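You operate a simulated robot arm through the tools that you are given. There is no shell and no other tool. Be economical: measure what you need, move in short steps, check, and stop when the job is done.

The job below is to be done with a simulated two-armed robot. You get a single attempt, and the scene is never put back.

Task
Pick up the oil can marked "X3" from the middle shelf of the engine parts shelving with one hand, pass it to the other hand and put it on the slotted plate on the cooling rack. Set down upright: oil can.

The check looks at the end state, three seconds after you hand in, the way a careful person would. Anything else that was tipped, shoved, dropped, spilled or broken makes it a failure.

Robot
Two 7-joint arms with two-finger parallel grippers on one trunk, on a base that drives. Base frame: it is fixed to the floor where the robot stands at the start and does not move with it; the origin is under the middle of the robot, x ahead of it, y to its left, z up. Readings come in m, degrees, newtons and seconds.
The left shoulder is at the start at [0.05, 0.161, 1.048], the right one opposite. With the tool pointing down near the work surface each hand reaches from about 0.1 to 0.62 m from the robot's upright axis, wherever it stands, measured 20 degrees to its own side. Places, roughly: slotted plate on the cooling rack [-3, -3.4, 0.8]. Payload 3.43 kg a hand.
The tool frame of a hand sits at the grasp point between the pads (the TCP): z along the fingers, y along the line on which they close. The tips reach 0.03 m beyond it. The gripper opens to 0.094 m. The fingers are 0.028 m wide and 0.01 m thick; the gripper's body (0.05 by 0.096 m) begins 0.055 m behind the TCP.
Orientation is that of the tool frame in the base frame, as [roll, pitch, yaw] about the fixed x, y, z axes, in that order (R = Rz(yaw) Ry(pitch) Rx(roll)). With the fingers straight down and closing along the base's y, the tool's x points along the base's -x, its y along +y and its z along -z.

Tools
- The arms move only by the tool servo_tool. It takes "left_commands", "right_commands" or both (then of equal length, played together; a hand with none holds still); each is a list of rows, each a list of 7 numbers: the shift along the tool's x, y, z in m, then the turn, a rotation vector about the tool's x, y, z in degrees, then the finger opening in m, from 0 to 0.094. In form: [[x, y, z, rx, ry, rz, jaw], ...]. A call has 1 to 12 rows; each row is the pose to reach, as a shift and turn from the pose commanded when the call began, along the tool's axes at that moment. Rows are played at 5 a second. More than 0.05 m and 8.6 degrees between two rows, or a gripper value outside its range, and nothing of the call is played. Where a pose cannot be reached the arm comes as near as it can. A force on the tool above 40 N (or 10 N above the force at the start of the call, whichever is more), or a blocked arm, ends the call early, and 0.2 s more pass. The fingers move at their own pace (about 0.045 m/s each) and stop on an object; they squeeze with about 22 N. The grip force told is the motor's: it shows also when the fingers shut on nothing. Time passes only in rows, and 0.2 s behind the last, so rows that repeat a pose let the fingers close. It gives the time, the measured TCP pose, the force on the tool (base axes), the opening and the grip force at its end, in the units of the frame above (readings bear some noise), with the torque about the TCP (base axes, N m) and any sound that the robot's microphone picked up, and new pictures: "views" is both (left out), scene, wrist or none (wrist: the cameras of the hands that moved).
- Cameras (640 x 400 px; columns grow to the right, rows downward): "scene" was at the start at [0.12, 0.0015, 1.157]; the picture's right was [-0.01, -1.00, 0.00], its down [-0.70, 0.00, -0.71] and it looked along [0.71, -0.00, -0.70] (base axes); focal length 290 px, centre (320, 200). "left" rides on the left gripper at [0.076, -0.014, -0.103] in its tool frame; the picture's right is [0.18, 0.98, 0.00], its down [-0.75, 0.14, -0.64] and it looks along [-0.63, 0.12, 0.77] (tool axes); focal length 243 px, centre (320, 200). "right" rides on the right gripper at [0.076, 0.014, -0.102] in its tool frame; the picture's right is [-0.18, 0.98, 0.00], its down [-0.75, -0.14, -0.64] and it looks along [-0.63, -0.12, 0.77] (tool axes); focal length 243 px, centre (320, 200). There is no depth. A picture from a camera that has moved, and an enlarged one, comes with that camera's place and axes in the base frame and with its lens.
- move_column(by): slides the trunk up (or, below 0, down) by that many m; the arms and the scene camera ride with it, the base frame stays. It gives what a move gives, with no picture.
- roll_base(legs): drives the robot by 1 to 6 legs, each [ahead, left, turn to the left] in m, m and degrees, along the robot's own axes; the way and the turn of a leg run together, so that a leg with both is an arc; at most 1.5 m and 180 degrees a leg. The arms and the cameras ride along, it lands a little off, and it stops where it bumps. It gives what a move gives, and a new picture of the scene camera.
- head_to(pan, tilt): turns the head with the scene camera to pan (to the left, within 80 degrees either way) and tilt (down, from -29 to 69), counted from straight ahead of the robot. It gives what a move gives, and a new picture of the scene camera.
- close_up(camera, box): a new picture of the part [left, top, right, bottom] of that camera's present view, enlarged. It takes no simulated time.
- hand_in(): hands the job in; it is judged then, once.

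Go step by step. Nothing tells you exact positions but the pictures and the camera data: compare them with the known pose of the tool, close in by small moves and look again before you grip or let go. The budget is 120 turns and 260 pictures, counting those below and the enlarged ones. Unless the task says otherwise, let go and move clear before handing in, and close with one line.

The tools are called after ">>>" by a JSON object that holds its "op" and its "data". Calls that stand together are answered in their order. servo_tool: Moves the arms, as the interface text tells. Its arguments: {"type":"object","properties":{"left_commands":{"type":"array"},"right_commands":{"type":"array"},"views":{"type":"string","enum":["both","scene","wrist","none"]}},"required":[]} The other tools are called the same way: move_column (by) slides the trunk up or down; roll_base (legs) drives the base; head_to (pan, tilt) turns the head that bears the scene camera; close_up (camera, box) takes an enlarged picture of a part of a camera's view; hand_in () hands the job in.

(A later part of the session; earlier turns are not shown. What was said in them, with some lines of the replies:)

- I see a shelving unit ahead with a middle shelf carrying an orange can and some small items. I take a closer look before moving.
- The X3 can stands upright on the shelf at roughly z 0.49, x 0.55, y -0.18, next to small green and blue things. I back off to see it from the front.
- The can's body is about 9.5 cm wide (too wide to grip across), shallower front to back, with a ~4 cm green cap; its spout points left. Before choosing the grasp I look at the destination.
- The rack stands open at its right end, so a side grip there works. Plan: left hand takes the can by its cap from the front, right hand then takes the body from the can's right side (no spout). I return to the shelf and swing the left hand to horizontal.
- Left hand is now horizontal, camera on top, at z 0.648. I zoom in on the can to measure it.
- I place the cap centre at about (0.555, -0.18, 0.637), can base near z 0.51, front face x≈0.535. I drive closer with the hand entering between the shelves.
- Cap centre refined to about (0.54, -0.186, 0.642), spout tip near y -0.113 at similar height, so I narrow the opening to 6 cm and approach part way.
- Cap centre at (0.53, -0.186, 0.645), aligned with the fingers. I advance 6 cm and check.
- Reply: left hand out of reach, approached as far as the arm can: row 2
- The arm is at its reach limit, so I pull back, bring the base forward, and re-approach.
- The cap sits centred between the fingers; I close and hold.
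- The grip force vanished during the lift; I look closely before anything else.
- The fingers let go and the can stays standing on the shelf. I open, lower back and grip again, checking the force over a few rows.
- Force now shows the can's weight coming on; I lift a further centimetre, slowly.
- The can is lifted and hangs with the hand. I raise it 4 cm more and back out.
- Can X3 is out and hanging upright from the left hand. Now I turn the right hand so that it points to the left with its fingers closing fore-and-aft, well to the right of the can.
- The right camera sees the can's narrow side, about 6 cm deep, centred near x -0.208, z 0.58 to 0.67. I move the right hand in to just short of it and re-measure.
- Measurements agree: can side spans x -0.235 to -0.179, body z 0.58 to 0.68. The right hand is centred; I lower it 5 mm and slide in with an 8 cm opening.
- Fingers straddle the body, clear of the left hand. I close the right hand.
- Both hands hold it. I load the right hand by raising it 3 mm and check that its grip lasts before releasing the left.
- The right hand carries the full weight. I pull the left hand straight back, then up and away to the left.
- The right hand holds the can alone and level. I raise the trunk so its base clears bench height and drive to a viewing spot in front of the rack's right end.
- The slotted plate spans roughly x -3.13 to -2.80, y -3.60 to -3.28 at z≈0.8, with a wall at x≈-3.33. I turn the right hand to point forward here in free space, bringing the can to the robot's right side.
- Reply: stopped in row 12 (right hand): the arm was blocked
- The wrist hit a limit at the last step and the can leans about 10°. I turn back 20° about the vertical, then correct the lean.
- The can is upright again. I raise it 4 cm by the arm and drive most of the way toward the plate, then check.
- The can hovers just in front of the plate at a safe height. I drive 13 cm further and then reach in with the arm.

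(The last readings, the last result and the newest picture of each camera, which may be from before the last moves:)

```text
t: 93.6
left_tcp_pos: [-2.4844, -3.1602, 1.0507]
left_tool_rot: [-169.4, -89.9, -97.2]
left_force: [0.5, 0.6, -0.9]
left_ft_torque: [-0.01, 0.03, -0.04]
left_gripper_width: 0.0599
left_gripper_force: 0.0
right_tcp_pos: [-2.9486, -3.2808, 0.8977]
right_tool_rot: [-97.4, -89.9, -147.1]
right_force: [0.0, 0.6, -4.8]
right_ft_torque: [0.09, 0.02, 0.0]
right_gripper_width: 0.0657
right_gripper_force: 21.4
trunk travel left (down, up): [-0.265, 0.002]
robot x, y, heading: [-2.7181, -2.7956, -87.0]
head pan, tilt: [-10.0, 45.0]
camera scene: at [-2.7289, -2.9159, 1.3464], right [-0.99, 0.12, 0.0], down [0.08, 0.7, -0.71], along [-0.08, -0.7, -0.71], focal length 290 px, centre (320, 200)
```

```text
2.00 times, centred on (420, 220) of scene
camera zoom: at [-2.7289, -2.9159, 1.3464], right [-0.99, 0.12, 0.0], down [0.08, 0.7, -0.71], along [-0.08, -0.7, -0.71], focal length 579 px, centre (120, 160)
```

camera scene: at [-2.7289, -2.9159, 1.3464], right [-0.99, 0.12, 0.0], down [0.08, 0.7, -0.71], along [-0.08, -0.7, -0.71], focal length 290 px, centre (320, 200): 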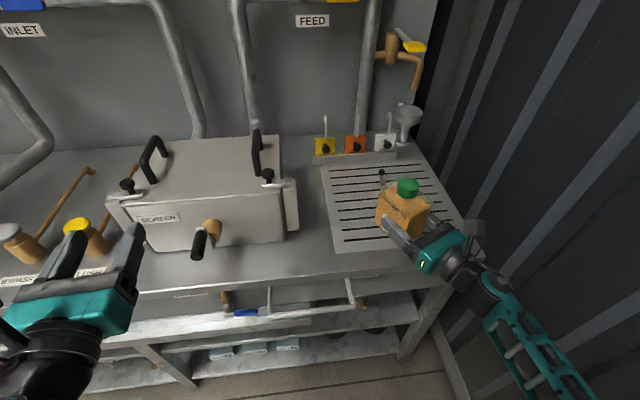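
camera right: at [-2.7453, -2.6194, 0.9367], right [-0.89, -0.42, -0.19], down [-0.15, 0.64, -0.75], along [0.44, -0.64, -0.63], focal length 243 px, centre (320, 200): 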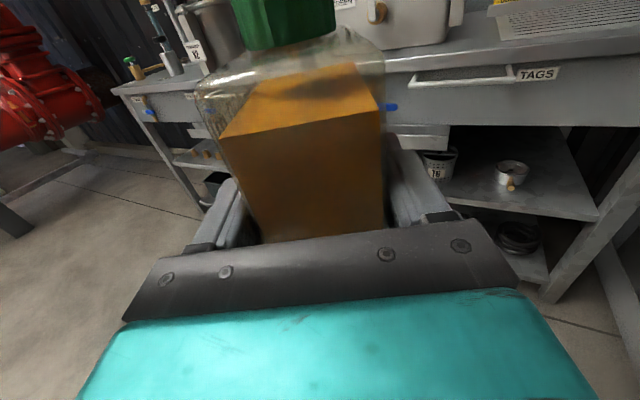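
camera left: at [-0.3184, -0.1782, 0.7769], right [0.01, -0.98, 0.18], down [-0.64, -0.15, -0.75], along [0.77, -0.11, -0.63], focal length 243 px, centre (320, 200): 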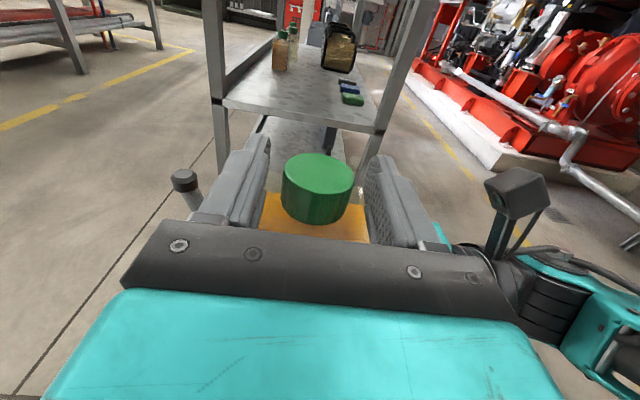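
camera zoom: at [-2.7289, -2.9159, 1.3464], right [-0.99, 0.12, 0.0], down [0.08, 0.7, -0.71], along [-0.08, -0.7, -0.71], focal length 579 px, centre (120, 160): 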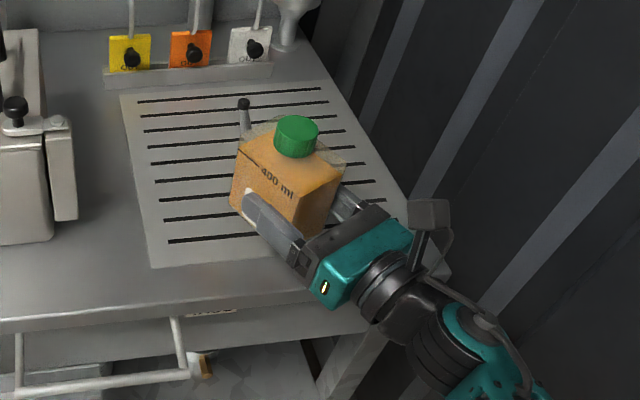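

>>> {"op": "servo_tool", "data": {"right_commands": [[0, 0.013, 0.027, 0, 0, 0, 0.02], [0, 0.026, 0.054, 0, 0, 0, 0.02], [0, 0.039, 0.081, 0, 0, 0, 0.02], [-0.01, 0.039, 0.081, 0, 0, 0, 0.02], [-0.02, 0.039, 0.081, 0, 0, 0, 0.02]], "views": "none"}}

>>> {"op": "close_up", "data": {"camera": "scene", "box": [300, 120, 540, 320]}}

>>> {"op": "close_up", "data": {"camera": "right", "box": [0, 0, 640, 400]}}

```text
t: 94.8
left_tcp_pos: [-2.485, -3.1594, 1.0496]
left_tool_rot: [6.7, -90.0, 86.6]
left_force: [0.4, 0.6, -0.1]
left_ft_torque: [0.0, -0.01, 0.03]
left_gripper_width: 0.0599
left_gripper_force: 0.0
right_tcp_pos: [-2.9498, -3.3729, 0.8781]
right_tool_rot: [-82.4, -89.9, -162.1]
right_force: [-0.3, -1.2, -5.2]
right_ft_torque: [0.05, 0.03, 0.02]
right_gripper_width: 0.0655
right_gripper_force: 22.0
trunk travel left (down, up): [-0.265, 0.002]
robot x, y, heading: [-2.7216, -2.7977, -87.1]
head pan, tilt: [-10.0, 45.0]
```

```text
2.00 times, centred on (420, 220) of scene
camera zoom: at [-2.7288, -2.9152, 1.3465], right [-0.99, 0.12, 0.0], down [0.08, 0.7, -0.71], along [-0.08, -0.7, -0.71], focal length 579 px, centre (120, 160)
```

zoom: 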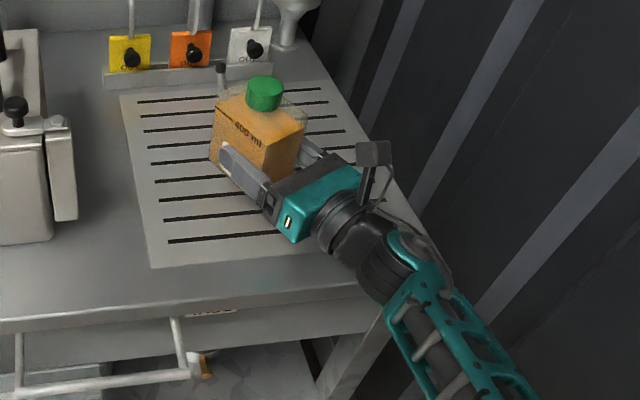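

```text
1.00 times, centred on (320, 200) of right (not enlarged: the box is as wide or as high as the picture)
camera zoom: at [-3.0054, -3.2875, 0.9555], right [-0.89, -0.42, -0.19], down [-0.15, 0.64, -0.75], along [0.44, -0.64, -0.63], focal length 243 px, centre (320, 200)
```

zoom: 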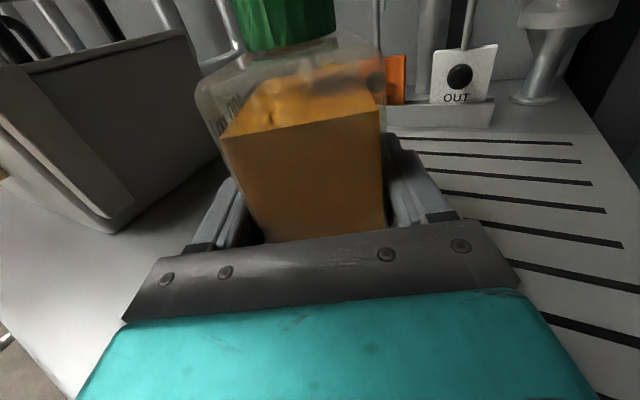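

The can is over the plate. I lower it 2 cm and look for remaining clearance and any contact of the wrist.

>>> {"op": "servo_tool", "data": {"right_commands": [[-0.005, 0, 0, 0, 0, 0, 0.02], [-0.01, 0, 0, 0, 0, 0, 0.02], [-0.015, 0, 0, 0, 0, 0, 0.02], [-0.02, 0, 0, 0, 0, 0, 0.02]], "views": "none"}}

>>> {"op": "close_up", "data": {"camera": "scene", "box": [340, 140, 500, 260]}}

```text
t: 95.8
left_tcp_pos: [-2.4835, -3.16, 1.0501]
left_tool_rot: [13.2, -90.0, 80.0]
left_force: [-0.2, -0.2, 0.2]
left_ft_torque: [0.0, -0.05, -0.02]
left_gripper_width: 0.06
left_gripper_force: 0.1
right_tcp_pos: [-2.9483, -3.3734, 0.8588]
right_tool_rot: [-77.0, -89.9, -167.6]
right_force: [-0.5, 0.1, -4.5]
right_ft_torque: [0.11, 0.05, 0.03]
right_gripper_width: 0.066
right_gripper_force: 21.8
trunk travel left (down, up): [-0.265, 0.002]
robot x, y, heading: [-2.7225, -2.7975, -86.9]
head pan, tilt: [-10.0, 45.0]
```

```text
3.33 times, centred on (420, 200) of scene
camera zoom: at [-2.7288, -2.9152, 1.3465], right [-0.99, 0.12, 0.0], down [0.08, 0.7, -0.71], along [-0.08, -0.7, -0.71], focal length 965 px, centre (-13, 200)
```

zoom: 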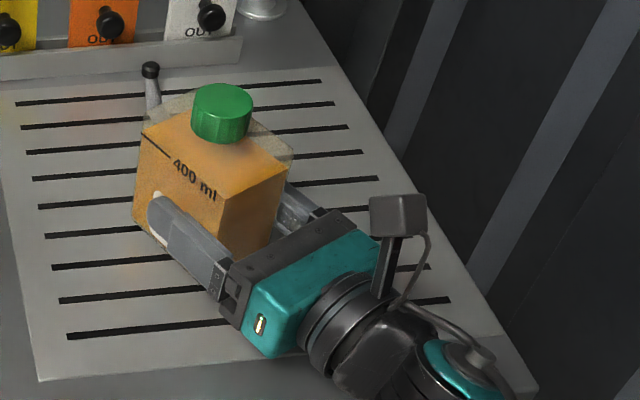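

>>> {"op": "servo_tool", "data": {"right_commands": [[-0.003, 0, 0, 0, 0, 0, 0.02], [-0.006, 0, 0, 0, 0, 0, 0.02], [-0.006, 0, 0, 0, 0, 0, 0.02]], "views": "none"}}

>>> {"op": "servo_tool", "data": {"right_commands": [[-0.002, 0, 0, 0, 0, 0, 0.02], [-0.004, 0, 0, 0, 0, 0, 0.02], [-0.004, 0, 0, 0, 0, 0, 0.02]], "views": "none"}}

>>> {"op": "close_up", "data": {"camera": "scene", "box": [340, 140, 500, 260]}}

```text
t: 96.6
left_tcp_pos: [-2.4839, -3.1596, 1.0495]
left_tool_rot: [-167.5, -90.0, -99.4]
left_force: [0.6, -0.8, 0.0]
left_ft_torque: [0.0, 0.03, -0.02]
left_gripper_width: 0.06
left_gripper_force: 0.0
right_tcp_pos: [-2.9483, -3.3717, 0.8524]
right_tool_rot: [-87.1, -89.9, -157.3]
right_force: [-0.5, 0.5, -4.7]
right_ft_torque: [0.09, 0.06, 0.01]
right_gripper_width: 0.0659
right_gripper_force: 22.3
trunk travel left (down, up): [-0.265, 0.002]
robot x, y, heading: [-2.7203, -2.7943, -86.5]
head pan, tilt: [-10.0, 45.0]
```

```text
t: 97.4
left_tcp_pos: [-2.4842, -3.1593, 1.0506]
left_tool_rot: [-179.1, -90.0, -87.7]
left_force: [0.6, 0.7, -0.8]
left_ft_torque: [0.0, 0.0, 0.01]
left_gripper_width: 0.0599
left_gripper_force: 0.0
right_tcp_pos: [-2.9486, -3.37, 0.8489]
right_tool_rot: [-55.1, -89.8, 170.6]
right_force: [-0.5, 0.2, -1.4]
right_ft_torque: [0.38, 0.23, 0.01]
right_gripper_width: 0.0658
right_gripper_force: 21.4
trunk travel left (down, up): [-0.265, 0.002]
robot x, y, heading: [-2.7186, -2.7973, -86.9]
head pan, tilt: [-10.0, 45.0]
```

```text
3.33 times, centred on (420, 200) of scene
camera zoom: at [-2.7287, -2.9149, 1.3466], right [-0.99, 0.12, 0.0], down [0.08, 0.7, -0.71], along [-0.08, -0.7, -0.71], focal length 965 px, centre (-13, 200)
```

zoom: 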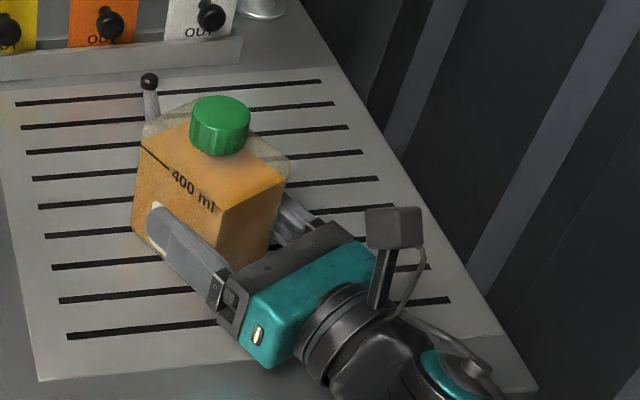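

Contact began at TCP z 0.849, but the torque says it acts about 10 cm behind the grasp, so something under the gripper touches before the can does. I raise 4 mm and pitch the fingers down 4° so the can's base touches first.

>>> {"op": "servo_tool", "data": {"right_commands": [[0.004, 0, 0, 0, 0, 0, 0.02], [0.004, 0, 0, 0, -2, 0, 0.02], [0.004, 0, 0, 0, -4, 0, 0.02], [0.004, 0, 0, 0, -4, 0, 0.02]], "views": "wrist"}}

>>> {"op": "close_up", "data": {"camera": "scene", "box": [370, 150, 450, 230]}}

```text
t: 98.4
left_tcp_pos: [-2.4839, -3.1596, 1.0503]
left_tool_rot: [-6.7, -90.0, 99.8]
left_force: [0.3, -0.7, -0.2]
left_ft_torque: [0.04, -0.01, -0.01]
left_gripper_width: 0.0601
left_gripper_force: 0.0
right_tcp_pos: [-2.95, -3.3708, 0.8524]
right_tool_rot: [-178.9, -86.1, -65.6]
right_force: [0.7, -0.9, -0.5]
right_ft_torque: [-0.3, 0.01, -0.02]
right_gripper_width: 0.0659
right_gripper_force: 22.4
trunk travel left (down, up): [-0.265, 0.002]
robot x, y, heading: [-2.7169, -2.8003, -86.9]
head pan, tilt: [-10.0, 45.0]
camera right: at [-3.0022, -3.2903, 0.9374], right [-0.89, -0.41, -0.18], down [-0.17, 0.69, -0.71], along [0.42, -0.6, -0.68], focal length 243 px, centre (320, 200)
```

right: 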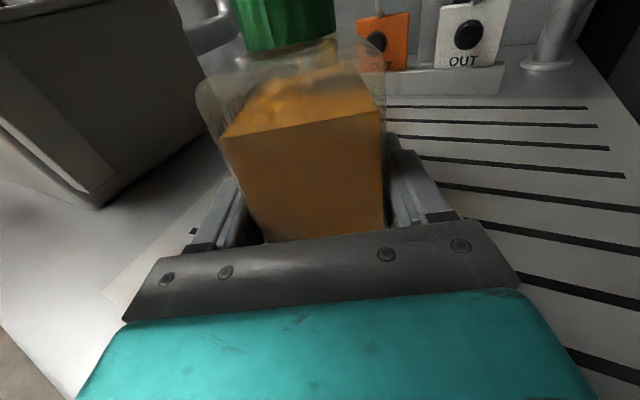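

```text
5.00 times, centred on (410, 190) of scene
camera zoom: at [-2.7286, -2.9149, 1.3466], right [-0.99, 0.12, 0.0], down [0.08, 0.7, -0.71], along [-0.08, -0.7, -0.71], focal length 1448 px, centre (-130, 250)
```

zoom: 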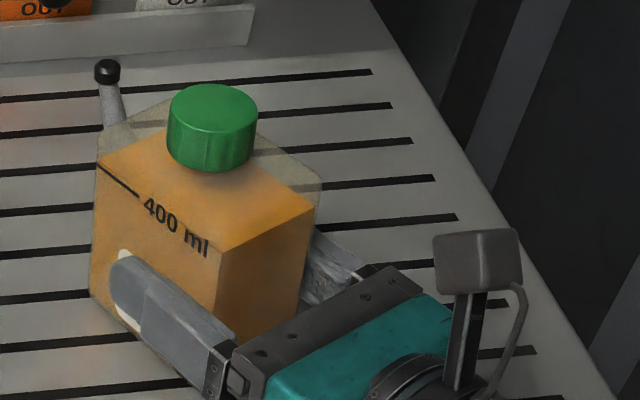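

Now the can's far bottom edge touches first, so when level the base is only 1–2 mm above the plate. I ease the pitch to about 1.5° and lower 3 mm to seat it.

>>> {"op": "servo_tool", "data": {"right_commands": [[0, 0, 0, 0, 1.2, 0, 0.02], [-0.001, 0, 0, 0, 2.5, 0, 0.02], [-0.003, 0, 0, 0, 2.5, 0, 0.02], [-0.003, 0, 0, 0, 2.5, 0, 0.02]], "views": "none"}}

```text
t: 99.4
left_tcp_pos: [-2.4836, -3.16, 1.0504]
left_tool_rot: [61.1, -89.9, 32.0]
left_force: [-0.9, 0.0, -0.4]
left_ft_torque: [0.02, -0.01, 0.04]
left_gripper_width: 0.06
left_gripper_force: 0.1
right_tcp_pos: [-2.9483, -3.3715, 0.8505]
right_tool_rot: [-176.7, -88.7, -67.6]
right_force: [-0.5, 1.0, 1.7]
right_ft_torque: [-0.28, -0.05, -0.02]
right_gripper_width: 0.066
right_gripper_force: 21.9
trunk travel left (down, up): [-0.265, 0.002]
robot x, y, heading: [-2.7208, -2.7956, -86.5]
head pan, tilt: [-10.0, 45.0]
```

The plate now carries the can. I release slowly.

>>> {"op": "servo_tool", "data": {"right_commands": [[0, 0, 0, 0, 0, 0, 0.068], [0, 0, 0, 0, 0, 0, 0.072], [0, 0, 0, 0, 0, 0, 0.078], [0, 0, 0, 0, 0, 0, 0.085], [0, 0, 0, 0, 0, 0, 0.09], [0, 0, 0, 0, 0, 0, 0.09]], "views": "wrist"}}

>>> {"op": "close_up", "data": {"camera": "scene", "box": [340, 140, 500, 260]}}

```text
t: 100.8
left_tcp_pos: [-2.4847, -3.1598, 1.0505]
left_tool_rot: [-7.8, -89.9, 101.0]
left_force: [0.0, -0.3, 0.4]
left_ft_torque: [-0.06, 0.0, 0.0]
left_gripper_width: 0.0599
left_gripper_force: 0.1
right_tcp_pos: [-2.9479, -3.3696, 0.8488]
right_tool_rot: [-175.8, -88.5, -68.7]
right_force: [-0.2, 0.1, 0.5]
right_ft_torque: [-0.01, 0.02, -0.03]
right_gripper_width: 0.09
right_gripper_force: 0.0
trunk travel left (down, up): [-0.265, 0.002]
robot x, y, heading: [-2.718, -2.7948, -86.8]
head pan, tilt: [-10.0, 45.0]
camera right: at [-3.0035, -3.287, 0.9294], right [-0.89, -0.42, -0.19], down [-0.16, 0.66, -0.74], along [0.43, -0.63, -0.65], focal length 243 px, centre (320, 200)
```

right: 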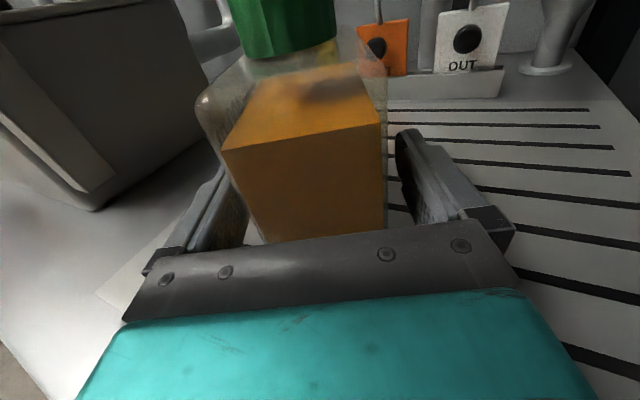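

```text
3.33 times, centred on (420, 200) of scene
camera zoom: at [-2.7287, -2.9147, 1.3466], right [-0.99, 0.12, 0.0], down [0.08, 0.7, -0.71], along [-0.08, -0.7, -0.71], focal length 965 px, centre (-13, 200)
```

zoom: 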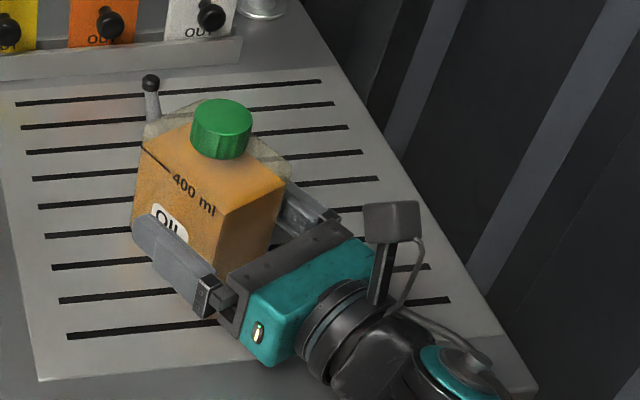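

The can stands by itself. I withdraw the right hand along its own axis.

>>> {"op": "servo_tool", "data": {"right_commands": [[0.002, 0, -0.015, 0, 0, 0, 0.09], [0.003, 0, -0.035, 0, 0, 0, 0.09], [0.004, 0, -0.055, 0, 0, 0, 0.09], [0.006, 0, -0.075, 0, 0, 0, 0.09], [0.008, 0, -0.095, 0, 0, 0, 0.09], [0.01, 0, -0.11, 0, 0, 0, 0.09]], "views": "scene"}}

```text
t: 102.2
left_tcp_pos: [-2.4837, -3.1588, 1.0513]
left_tool_rot: [-1.1, -90.0, 94.2]
left_force: [-0.2, 0.0, 0.4]
left_ft_torque: [-0.02, -0.01, 0.01]
left_gripper_width: 0.06
left_gripper_force: 0.0
right_tcp_pos: [-2.9939, -3.2728, 0.8627]
right_tool_rot: [-174.9, -88.6, -69.7]
right_force: [0.3, -0.6, 0.2]
right_ft_torque: [0.0, 0.0, -0.02]
right_gripper_width: 0.0901
right_gripper_force: 0.1
trunk travel left (down, up): [-0.265, 0.002]
robot x, y, heading: [-2.7189, -2.7951, -86.8]
head pan, tilt: [-10.0, 45.0]
camera scene: at [-2.7287, -2.9146, 1.3466], right [-0.99, 0.12, 0.0], down [0.08, 0.7, -0.71], along [-0.08, -0.7, -0.71], focal length 290 px, centre (320, 200)
```

scene: 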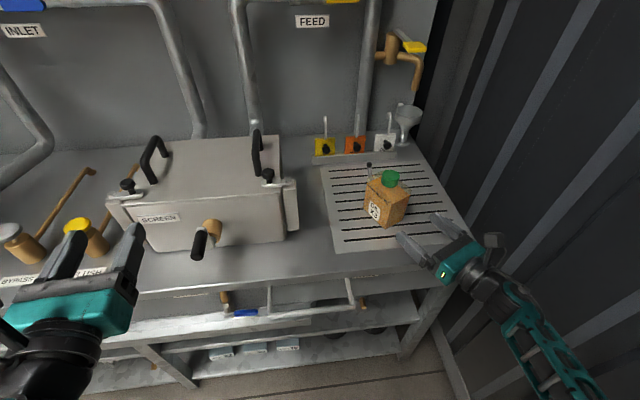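

Hand is clear; I back the base off and take a last look.

>>> {"op": "roll_base", "data": {"legs": [[-0.3, 0.02, 0]]}}

>>> {"op": "close_up", "data": {"camera": "scene", "box": [280, 60, 480, 220]}}

```text
t: 104.2
left_tcp_pos: [-2.4815, -2.8596, 1.0503]
left_tool_rot: [13.6, -89.9, 79.3]
left_force: [-0.1, -0.4, 0.2]
left_ft_torque: [-0.01, 0.05, 0.02]
left_gripper_width: 0.0601
left_gripper_force: 0.1
right_tcp_pos: [-2.9924, -2.9715, 0.8632]
right_tool_rot: [-175.8, -88.5, -68.7]
right_force: [-0.2, 0.1, -0.4]
right_ft_torque: [-0.01, -0.01, 0.02]
right_gripper_width: 0.0903
right_gripper_force: 0.1
trunk travel left (down, up): [-0.265, 0.002]
robot x, y, heading: [-2.715, -2.4942, -87.3]
head pan, tilt: [-10.0, 45.0]
camera scene: at [-2.7255, -2.6144, 1.3466], right [-0.99, 0.12, 0.0], down [0.09, 0.7, -0.71], along [-0.09, -0.7, -0.71], focal length 290 px, centre (320, 200)
```

scene: 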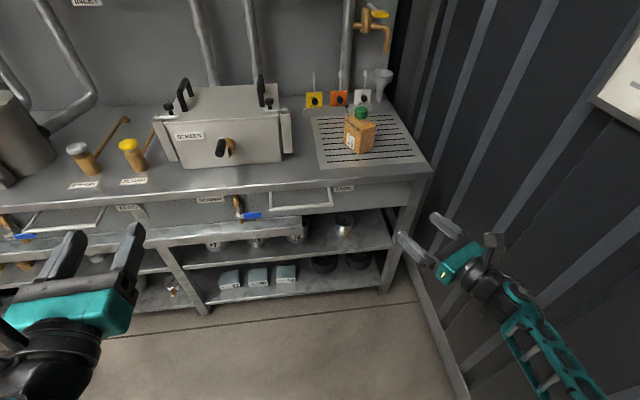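

```text
2.50 times, centred on (380, 140) of scene
camera zoom: at [-2.7255, -2.6144, 1.3466], right [-0.99, 0.12, 0.0], down [0.09, 0.7, -0.71], along [-0.09, -0.7, -0.71], focal length 724 px, centre (170, 350)
```

zoom: 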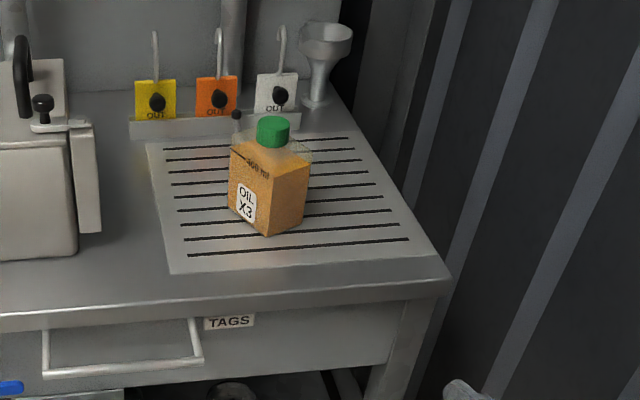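

The X3 can stands upright on the slotted plate and both hands are clear, so I hand in.

>>> {"op": "hand_in", "data": {}}

```text
The job is handed in.
```

The X3 oil can was picked off the shelf by the left hand, passed to the right hand, and now stands upright on the slotted plate, with both hands clear and nothing else seen disturbed.
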